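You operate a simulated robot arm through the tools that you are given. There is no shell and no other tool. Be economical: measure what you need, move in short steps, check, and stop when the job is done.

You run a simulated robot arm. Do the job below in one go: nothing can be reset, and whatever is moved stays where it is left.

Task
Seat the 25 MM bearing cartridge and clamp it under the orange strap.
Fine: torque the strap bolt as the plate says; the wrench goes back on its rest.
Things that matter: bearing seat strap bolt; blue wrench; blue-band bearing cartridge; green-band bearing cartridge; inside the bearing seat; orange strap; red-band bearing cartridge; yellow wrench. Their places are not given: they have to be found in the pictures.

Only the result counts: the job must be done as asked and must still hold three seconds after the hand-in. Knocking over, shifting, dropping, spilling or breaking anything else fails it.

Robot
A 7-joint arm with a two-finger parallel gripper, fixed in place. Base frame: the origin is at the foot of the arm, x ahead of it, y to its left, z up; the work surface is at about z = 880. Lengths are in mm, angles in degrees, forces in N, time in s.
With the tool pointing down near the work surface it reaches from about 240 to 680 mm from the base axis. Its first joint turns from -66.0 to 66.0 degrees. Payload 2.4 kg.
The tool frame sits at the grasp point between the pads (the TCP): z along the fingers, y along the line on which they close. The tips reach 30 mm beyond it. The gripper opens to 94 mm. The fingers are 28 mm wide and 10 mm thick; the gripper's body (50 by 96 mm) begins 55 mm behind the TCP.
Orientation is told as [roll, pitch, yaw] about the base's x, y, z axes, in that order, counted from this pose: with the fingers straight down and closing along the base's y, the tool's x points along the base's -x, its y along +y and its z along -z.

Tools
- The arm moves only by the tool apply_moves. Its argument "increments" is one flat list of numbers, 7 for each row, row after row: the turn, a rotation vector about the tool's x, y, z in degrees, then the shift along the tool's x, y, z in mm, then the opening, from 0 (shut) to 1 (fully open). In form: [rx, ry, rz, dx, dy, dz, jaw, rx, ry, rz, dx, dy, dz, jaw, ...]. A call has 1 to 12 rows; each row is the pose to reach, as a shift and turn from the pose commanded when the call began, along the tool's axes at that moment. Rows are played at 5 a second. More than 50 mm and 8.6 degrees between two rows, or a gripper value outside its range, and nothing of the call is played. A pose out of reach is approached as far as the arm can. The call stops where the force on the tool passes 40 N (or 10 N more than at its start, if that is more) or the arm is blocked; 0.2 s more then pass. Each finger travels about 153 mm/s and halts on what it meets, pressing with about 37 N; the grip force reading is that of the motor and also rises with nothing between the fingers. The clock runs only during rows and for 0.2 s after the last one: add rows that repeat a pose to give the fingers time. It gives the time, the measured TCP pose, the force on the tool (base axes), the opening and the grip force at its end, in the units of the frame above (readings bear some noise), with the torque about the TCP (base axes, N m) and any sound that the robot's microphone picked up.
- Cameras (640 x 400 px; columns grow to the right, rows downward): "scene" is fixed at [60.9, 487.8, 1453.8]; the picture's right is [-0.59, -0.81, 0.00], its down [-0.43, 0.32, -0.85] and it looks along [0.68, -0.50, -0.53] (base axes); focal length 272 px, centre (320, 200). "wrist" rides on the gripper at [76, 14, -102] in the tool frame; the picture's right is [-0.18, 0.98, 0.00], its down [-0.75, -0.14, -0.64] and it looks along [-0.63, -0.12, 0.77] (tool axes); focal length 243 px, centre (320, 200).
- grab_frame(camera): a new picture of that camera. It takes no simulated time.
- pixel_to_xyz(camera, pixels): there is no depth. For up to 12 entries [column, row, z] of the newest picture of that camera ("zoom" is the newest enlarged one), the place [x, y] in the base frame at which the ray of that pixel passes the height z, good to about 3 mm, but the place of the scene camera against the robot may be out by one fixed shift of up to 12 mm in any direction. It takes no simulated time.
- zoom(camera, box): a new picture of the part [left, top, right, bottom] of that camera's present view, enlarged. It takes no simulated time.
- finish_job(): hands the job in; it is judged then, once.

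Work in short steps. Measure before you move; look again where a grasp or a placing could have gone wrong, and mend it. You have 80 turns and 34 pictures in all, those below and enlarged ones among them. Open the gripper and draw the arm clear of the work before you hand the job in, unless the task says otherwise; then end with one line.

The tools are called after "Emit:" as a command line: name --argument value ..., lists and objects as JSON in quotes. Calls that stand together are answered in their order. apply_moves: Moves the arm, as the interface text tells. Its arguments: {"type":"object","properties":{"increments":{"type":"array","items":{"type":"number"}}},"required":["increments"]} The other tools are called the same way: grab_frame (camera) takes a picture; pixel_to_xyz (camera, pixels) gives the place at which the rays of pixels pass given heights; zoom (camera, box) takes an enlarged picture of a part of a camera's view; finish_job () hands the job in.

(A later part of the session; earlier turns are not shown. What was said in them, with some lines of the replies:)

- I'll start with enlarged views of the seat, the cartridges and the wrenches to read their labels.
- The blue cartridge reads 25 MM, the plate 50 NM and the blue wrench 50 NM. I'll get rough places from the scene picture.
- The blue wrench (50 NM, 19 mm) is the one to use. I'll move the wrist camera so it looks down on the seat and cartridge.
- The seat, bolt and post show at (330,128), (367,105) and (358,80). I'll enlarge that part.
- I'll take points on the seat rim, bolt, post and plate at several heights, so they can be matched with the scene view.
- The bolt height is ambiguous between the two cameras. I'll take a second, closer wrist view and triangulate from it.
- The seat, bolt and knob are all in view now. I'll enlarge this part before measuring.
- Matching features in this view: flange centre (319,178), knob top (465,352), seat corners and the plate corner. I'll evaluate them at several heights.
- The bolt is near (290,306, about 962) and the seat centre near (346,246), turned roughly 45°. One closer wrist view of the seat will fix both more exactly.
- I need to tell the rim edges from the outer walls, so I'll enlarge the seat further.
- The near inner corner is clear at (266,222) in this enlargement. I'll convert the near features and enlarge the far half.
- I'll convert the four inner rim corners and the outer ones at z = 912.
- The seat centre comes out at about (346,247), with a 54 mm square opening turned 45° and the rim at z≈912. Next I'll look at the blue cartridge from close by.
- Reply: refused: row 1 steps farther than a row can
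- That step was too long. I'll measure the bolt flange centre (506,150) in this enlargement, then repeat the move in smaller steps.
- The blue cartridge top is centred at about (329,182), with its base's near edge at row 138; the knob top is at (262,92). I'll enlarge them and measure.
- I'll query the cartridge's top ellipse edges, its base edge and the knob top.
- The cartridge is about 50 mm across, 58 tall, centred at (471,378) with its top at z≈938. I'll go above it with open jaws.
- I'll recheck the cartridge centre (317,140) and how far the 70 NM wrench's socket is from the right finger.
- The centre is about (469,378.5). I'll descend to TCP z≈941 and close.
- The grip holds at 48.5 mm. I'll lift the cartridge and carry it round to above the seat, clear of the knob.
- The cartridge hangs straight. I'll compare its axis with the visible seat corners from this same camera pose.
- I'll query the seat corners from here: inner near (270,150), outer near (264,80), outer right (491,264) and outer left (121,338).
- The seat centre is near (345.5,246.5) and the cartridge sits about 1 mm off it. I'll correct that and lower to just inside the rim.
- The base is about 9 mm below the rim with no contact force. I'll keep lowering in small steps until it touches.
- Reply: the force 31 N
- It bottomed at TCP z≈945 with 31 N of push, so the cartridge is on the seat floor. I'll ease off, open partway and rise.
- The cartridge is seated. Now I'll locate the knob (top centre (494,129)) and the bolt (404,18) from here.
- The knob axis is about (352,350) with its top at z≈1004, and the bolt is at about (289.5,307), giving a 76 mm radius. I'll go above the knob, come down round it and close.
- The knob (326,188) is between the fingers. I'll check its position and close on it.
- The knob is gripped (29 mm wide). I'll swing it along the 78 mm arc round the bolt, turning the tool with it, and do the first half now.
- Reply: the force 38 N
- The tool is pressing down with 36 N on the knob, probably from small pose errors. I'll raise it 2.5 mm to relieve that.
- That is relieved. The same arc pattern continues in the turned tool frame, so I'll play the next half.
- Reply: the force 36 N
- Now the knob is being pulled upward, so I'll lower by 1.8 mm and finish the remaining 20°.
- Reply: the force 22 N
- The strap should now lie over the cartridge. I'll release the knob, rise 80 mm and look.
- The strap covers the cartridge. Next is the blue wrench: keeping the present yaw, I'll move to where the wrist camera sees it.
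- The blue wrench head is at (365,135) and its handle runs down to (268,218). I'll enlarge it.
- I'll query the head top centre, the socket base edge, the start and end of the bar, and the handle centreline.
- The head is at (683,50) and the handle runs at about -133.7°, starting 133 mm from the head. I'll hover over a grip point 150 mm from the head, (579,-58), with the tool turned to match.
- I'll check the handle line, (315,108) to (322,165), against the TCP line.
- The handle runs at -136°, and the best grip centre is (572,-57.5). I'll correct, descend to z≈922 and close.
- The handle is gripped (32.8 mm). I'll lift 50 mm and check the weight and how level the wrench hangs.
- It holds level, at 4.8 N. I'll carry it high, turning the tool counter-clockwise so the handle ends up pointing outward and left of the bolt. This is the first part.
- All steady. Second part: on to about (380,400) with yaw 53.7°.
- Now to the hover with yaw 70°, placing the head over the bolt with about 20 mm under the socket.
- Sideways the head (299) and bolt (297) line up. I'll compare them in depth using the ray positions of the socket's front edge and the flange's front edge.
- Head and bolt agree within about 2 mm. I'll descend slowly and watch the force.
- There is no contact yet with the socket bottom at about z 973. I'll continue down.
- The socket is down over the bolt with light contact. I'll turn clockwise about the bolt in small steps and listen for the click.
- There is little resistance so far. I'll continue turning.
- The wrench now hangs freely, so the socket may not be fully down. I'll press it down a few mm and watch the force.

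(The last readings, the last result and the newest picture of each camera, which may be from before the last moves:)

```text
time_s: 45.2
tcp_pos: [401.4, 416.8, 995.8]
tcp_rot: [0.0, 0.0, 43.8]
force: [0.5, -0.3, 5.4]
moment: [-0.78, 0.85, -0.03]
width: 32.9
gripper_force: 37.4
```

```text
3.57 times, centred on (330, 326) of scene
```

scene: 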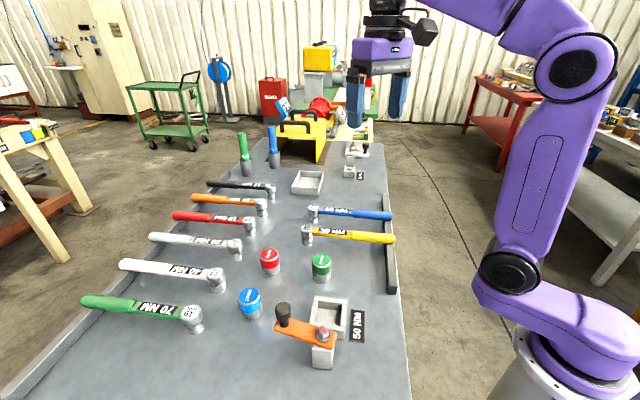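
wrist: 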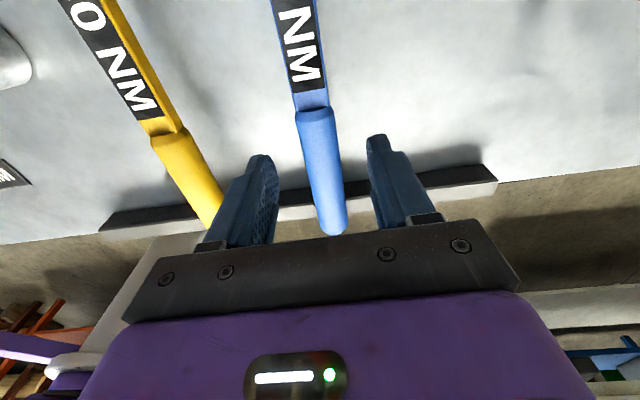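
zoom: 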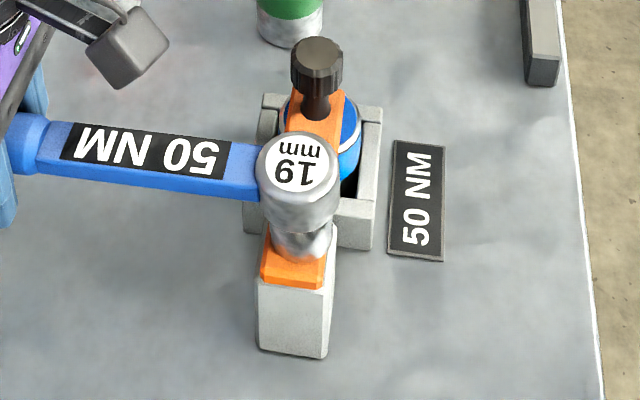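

It has contact again, so the bolt seems to be turning in. I'll continue clockwise with slight down pressure.

Emit:
apply_moves --increments '[0, 0, 3, 0.2, -8.2, 0.2, 0.05, 0, 0, 6, 0.9, -16.4, 0.4, 0.05, 0, 0, 9, 1.9, -24.5, 0.6, 0.05, 0, 0, 12, 3.4, -32.6, 0.8, 0.05, 0, 0, 15, 5.3, -40.5, 1, 0.05, 0, 0, 18, 7.7, -48.4, 1.2, 0.05, 0, 0, 18, 7.7, -48.4, 1.2, 0.05]'

```text
time_s: 46.8
tcp_pos: [428.6, 375.1, 995.1]
tcp_rot: [0.0, 0.0, 25.6]
force: [5.1, 5.0, 0.3]
moment: [-0.03, 0.04, 0.08]
width: 33.0
gripper_force: 37.2
```

There is only slight tangential force. I'll keep turning.

Emit:
apply_moves --increments '[0, 0, 3, 0.2, -8.2, 0.2, 0.05, 0, 0, 6, 0.9, -16.4, 0.4, 0.05, 0, 0, 9, 1.9, -24.5, 0.6, 0.05, 0, 0, 12, 3.4, -32.6, 0.8, 0.05, 0, 0, 15, 5.3, -40.5, 1, 0.05, 0, 0, 18, 7.7, -48.4, 1.2, 0.05, 0, 0, 18, 7.7, -48.4, 1.2, 0.05]'

```text
time_s: 48.4
tcp_pos: [444.9, 330.5, 994.1]
tcp_rot: [0.0, 0.0, 7.8]
force: [0.9, 1.5, -3.8]
moment: [0.06, -0.3, 0.92]
width: 33.1
gripper_force: 36.8
```

A counter-moment of 0.92 N m is showing. I'll go on slowly.

Emit:
apply_moves --increments '[0, 0, 2, 0.1, -5.5, 1.5, 0.05, 0, 0, 4, 0.4, -10.9, 2, 0.05, 0, 0, 6, 0.9, -16.4, 2, 0.05, 0, 0, 8, 1.5, -21.8, 2, 0.05, 0, 0, 10, 2.4, -27.2, 2, 0.05, 0, 0, 12, 3.4, -32.6, 2, 0.05, 0, 0, 12, 3.4, -32.6, 2, 0.05]'

```text
time_s: 50.0
tcp_pos: [445.3, 295.9, 993.2]
tcp_rot: [0.0, 0.0, -4.3]
force: [2.8, 1.5, 2.0]
moment: [0.03, 0.57, -0.25]
width: 32.8
gripper_force: 37.4
```

Contact is kept, with no torque yet. There is room for about 15° more before the knob, so I'll continue.

Emit:
apply_moves --increments '[0, 0, 2.5, 0.15, -6.8, 0.3, 0.05, 0, 0, 5, 0.6, -13.6, 0.6, 0.05, 0, 0, 7.5, 1.3, -20.4, 0.9, 0.05, 0, 0, 10, 2.4, -27.2, 1, 0.05, 0, 0, 12.5, 3.7, -33.9, 1, 0.05, 0, 0, 15, 5.3, -40.5, 1, 0.05, 0, 0, 15, 5.3, -40.5, 1, 0.05]'

```text
time_s: 51.6
tcp_pos: [436.3, 256.8, 990.0]
tcp_rot: [-0.1, -0.1, -19.3]
force: [9.0, -2.4, -7.4]
moment: [-0.34, -0.92, 0.01]
width: 32.6
gripper_force: 36.8
```

z is now 990 with no clear resistance. I'll look at the seat to see what the bolt and head are doing.

Emit:
zoom --camera "scene" --box '[250, 250, 400, 370]'

```text
3.33 times, centred on (325, 310) of scene
```

zoom: 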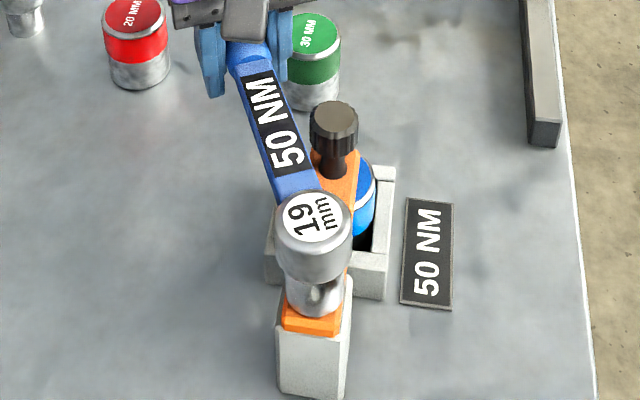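

The wrench has turned about 89° without tightening and the knob blocks further turning. I'll lift off, swing back 60°, and check the bolt's red mark to see whether it turned.

Emit:
apply_moves --increments '[0, 0, 0, 0, 0, -15, 0.05, 0, 0, 0, 0, 0, -50, 0.05, 0, 0, 0, 0, 0, -90, 0.05, 0, 0, -8, 1.5, 21.8, -90, 0.05, 0, 0, -16, 6.1, 43.2, -90, 0.05, 0, 0, -24, 13.5, 63.7, -90, 0.05, 0, 0, -32, 23.8, 83, -90, 0.05, 0, 0, -40, 36.6, 100.7, -90, 0.05, 0, 0, -48, 51.8, 116.4, -90, 0.05, 0, 0, -56, 69, 129.8, -90, 0.05, 0, 0, -60.3, 79, 136, -90, 0.05, 0, 0, -60.3, 79, 136, -90, 0.05]'

Emit:
zoom --camera "scene" --box '[250, 250, 400, 370]'

```text
time_s: 54.2
tcp_pos: [406.0, 411.2, 1080.1]
tcp_rot: [0.0, 0.0, 41.2]
force: [0.0, -0.5, -3.9]
moment: [0.1, -0.16, 0.0]
width: 32.7
gripper_force: 36.7
```

```text
3.33 times, centred on (325, 310) of scene
```

zoom: 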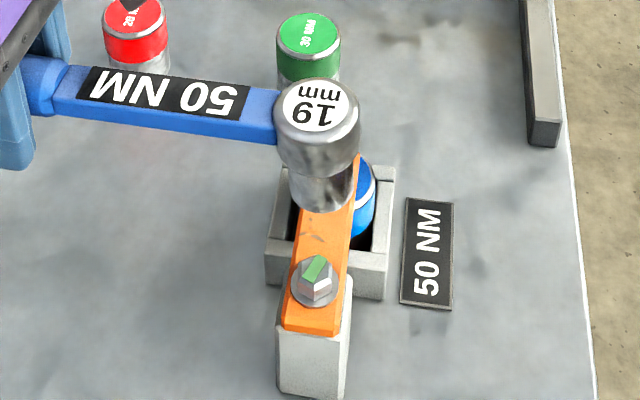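

The bolt mark has turned from red to green, so the bolt is torqued. Before returning the wrench I'll check it hasn't tilted in the grip, using the head's ray against where it should be.

Emit:
pixel_to_xyz --camera "zoom" --pixels '[[315, 107, 1080], [315, 107, 1086], [315, 107, 1092], [315, 107, 1098], [315, 107, 1104], [320, 208, 1037], [320, 208, 1043], [320, 208, 1049]]'

```text
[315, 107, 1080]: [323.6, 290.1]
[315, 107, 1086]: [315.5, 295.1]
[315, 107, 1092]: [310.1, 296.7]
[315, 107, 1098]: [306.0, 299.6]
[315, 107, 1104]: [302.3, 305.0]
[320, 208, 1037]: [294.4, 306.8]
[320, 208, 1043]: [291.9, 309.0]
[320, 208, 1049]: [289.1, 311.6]
```

The head sits about 9 mm high, a tilt of some 3.3° in the grip; I'll cancel that with tool tilt before setting it down. First I'll carry it back the way it came.

Emit:
apply_moves --increments '[0, 0, 8.5, 4.7, -24.8, -1.25, 0.05, 0, 0, 17, 9.4, -49.6, -2.5, 0.05, 0, 0, 25.5, 14, -74.5, -3.75, 0.05, 0, 0, 34, 18.7, -99.3, -5, 0.05, 0, 0, 42.5, 23.4, -124, -6.25, 0.05, 0, 0, 51, 28.1, -149, -7.5, 0.05, 0, 0, 59.5, 32.8, -173.7, -8.75, 0.05, 0, 0, 68, 37.5, -198.5, -10, 0.05, 0, 0, 76.5, 42.2, -223.4, -11.25, 0.05, 0, 0, 85, 46.8, -248.2, -12.5, 0.05, 0, 0, 93.5, 51.5, -273, -13.75, 0.05, 0, 0, 102, 56.2, -297.8, -15, 0.05]'

```text
time_s: 56.8
tcp_pos: [559.7, 150.0, 1096.5]
tcp_rot: [-0.1, 0.0, -61.0]
force: [0.0, -0.1, -4.7]
moment: [-0.16, -0.12, -0.02]
width: 32.9
gripper_force: 36.4
```

Next, back above the rest at the grasp yaw of -135.9°.

Emit:
apply_moves --increments '[0, 0, 8.32, -20.9, -10.3, 0, 0.05, 0, 0, 16.6, -41.8, -20.5, 0, 0.05, 0, 0, 25, -62.6, -30.8, 0, 0.05, 0, 0, 33.3, -83.5, -41, 0, 0.05, 0, 0, 41.6, -104.4, -51.3, 0, 0.05, 0, 0, 49.9, -125.3, -61.6, 0, 0.05, 0, 0, 58.3, -146.1, -71.9, 0, 0.05, 0, 0, 66.6, -167, -82.1, 0, 0.05, 0, 0, 74.9, -187.9, -92.4, 0, 0.05, 0, 0, 74.9, -187.9, -92.4, 40, 0.05, 0, 0, 74.9, -187.9, -92.4, 80, 0.05, 0, 0, 74.9, -187.9, -92.4, 80, 0.05]'

Emit:
zoom --camera "scene" --box '[290, 140, 410, 240]'

```text
time_s: 59.4
tcp_pos: [570.3, -62.5, 1015.3]
tcp_rot: [0.0, 0.1, -135.8]
force: [0.0, 0.2, -3.9]
moment: [-0.13, 0.13, 0.01]
width: 32.9
gripper_force: 37.0
```

```text
4.00 times, centred on (350, 190) of scene
```

zoom: 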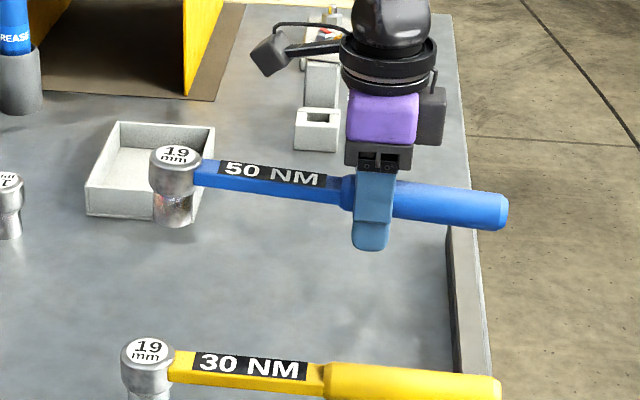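

It is tilted about 3° head-up, as expected. I'll tilt the tool -3° to level the wrench, correct y by 3 mm and lower to just above the rest.

Emit:
apply_moves --increments '[0, -3, 0, 2.1, -2.4, 10, 0.05, 0, -3, 0, 2.1, -2.4, 45, 0.05, 0, -3, 0, 2.1, -2.4, 75, 0.05, 0, -3, 0, 2.1, -2.4, 86, 0.05, 0, -3, 0, 2.1, -2.4, 86, 0.05]'

```text
time_s: 60.6
tcp_pos: [569.5, -55.6, 928.3]
tcp_rot: [0.1, -3.1, -135.9]
force: [0.4, -0.4, -4.3]
moment: [-0.13, 0.14, -0.03]
width: 32.9
gripper_force: 37.6
```

I'm 7 mm above the rest. I'll lower in small steps, feeling for contact.

Emit:
apply_moves --increments '[0, 0, 0, -1.5, 1.5, 2, 0.05, 0, 0, 0, -1.5, 1.5, 4, 0.05, 0, 0, 0, -1.5, 1.5, 5.5, 0.05, 0, 0, 0, -1.5, 1.5, 7, 0.05, 0, 0, 0, -1.5, 1.5, 7, 0.05]'

```text
time_s: 61.8
tcp_pos: [569.5, -57.7, 922.4]
tcp_rot: [0.0, -3.0, -135.7]
force: [0.0, 0.1, -2.9]
moment: [-0.13, 0.13, 0.0]
width: 33.0
gripper_force: 37.1
```

Emit:
apply_moves --increments '[0, 0, 0, 0, 0, 1, 0.05, 0, 0, 0, 0, 0, 2, 0.05, 0, 0, 0, 0, 0, 3, 0.05, 0, 0, 0, 0, 0, 3, 0.05]'

```text
time_s: 62.8
tcp_pos: [569.3, -57.4, 920.5]
tcp_rot: [0.1, -2.9, -135.7]
force: [-2.0, 3.6, 12.0]
moment: [-0.59, 0.75, -0.07]
width: 33.0
gripper_force: 37.0
```

Contact at 12 N, mostly on the rail with the socket just touching, at the original grasp height. I'll open and rise straight up.

Emit:
apply_moves --increments '[0, 0, 0, 0, 0, 2.5, 0.05, 0, 0, 0, 0, 0, 2.5, 0.36, 0, 0, 0, 0, 0, 2.5, 0.5, 0, 0, 0, 0, 0, 2.5, 0.6, 0, 0, 0, 0, 0, 2.5, 0.6, 0, 0, 0, 0, 0, -35, 0.6, 0, 0, 0, 0, 0, -80, 0.6, 0, 0, 0, 0, 0, -125, 0.6, 0, 3, 0, 0, 0, -165, 0.6, 0, 3, 0, 0, 0, -165, 0.6]'

Emit:
grab_frame --camera "scene"

```text
time_s: 65.0
tcp_pos: [576.6, -54.2, 1083.9]
tcp_rot: [0.0, 0.0, -135.9]
force: [-0.1, -0.1, -0.5]
moment: [0.02, -0.02, -0.03]
width: 56.4
gripper_force: 0.0
```

```text
0 pictures are left
```

scene: 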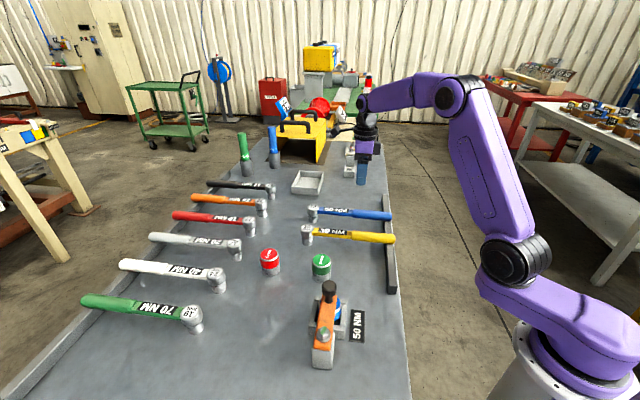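

The blue wrench is back on its rest at the same pixels as before, (313,210) to (391,215). The strap covers the cartridge, the bolt mark is green, and the arm is clear with the gripper open, so I'm handing in.

Emit:
finish_job

```text
The job is handed in.
```

I seated the 25 MM (blue-band) cartridge, swung the orange strap over it, tightened its bolt with the 50 NM wrench until the mark turned from red to green (no click was reported), and put the wrench back on its rest.
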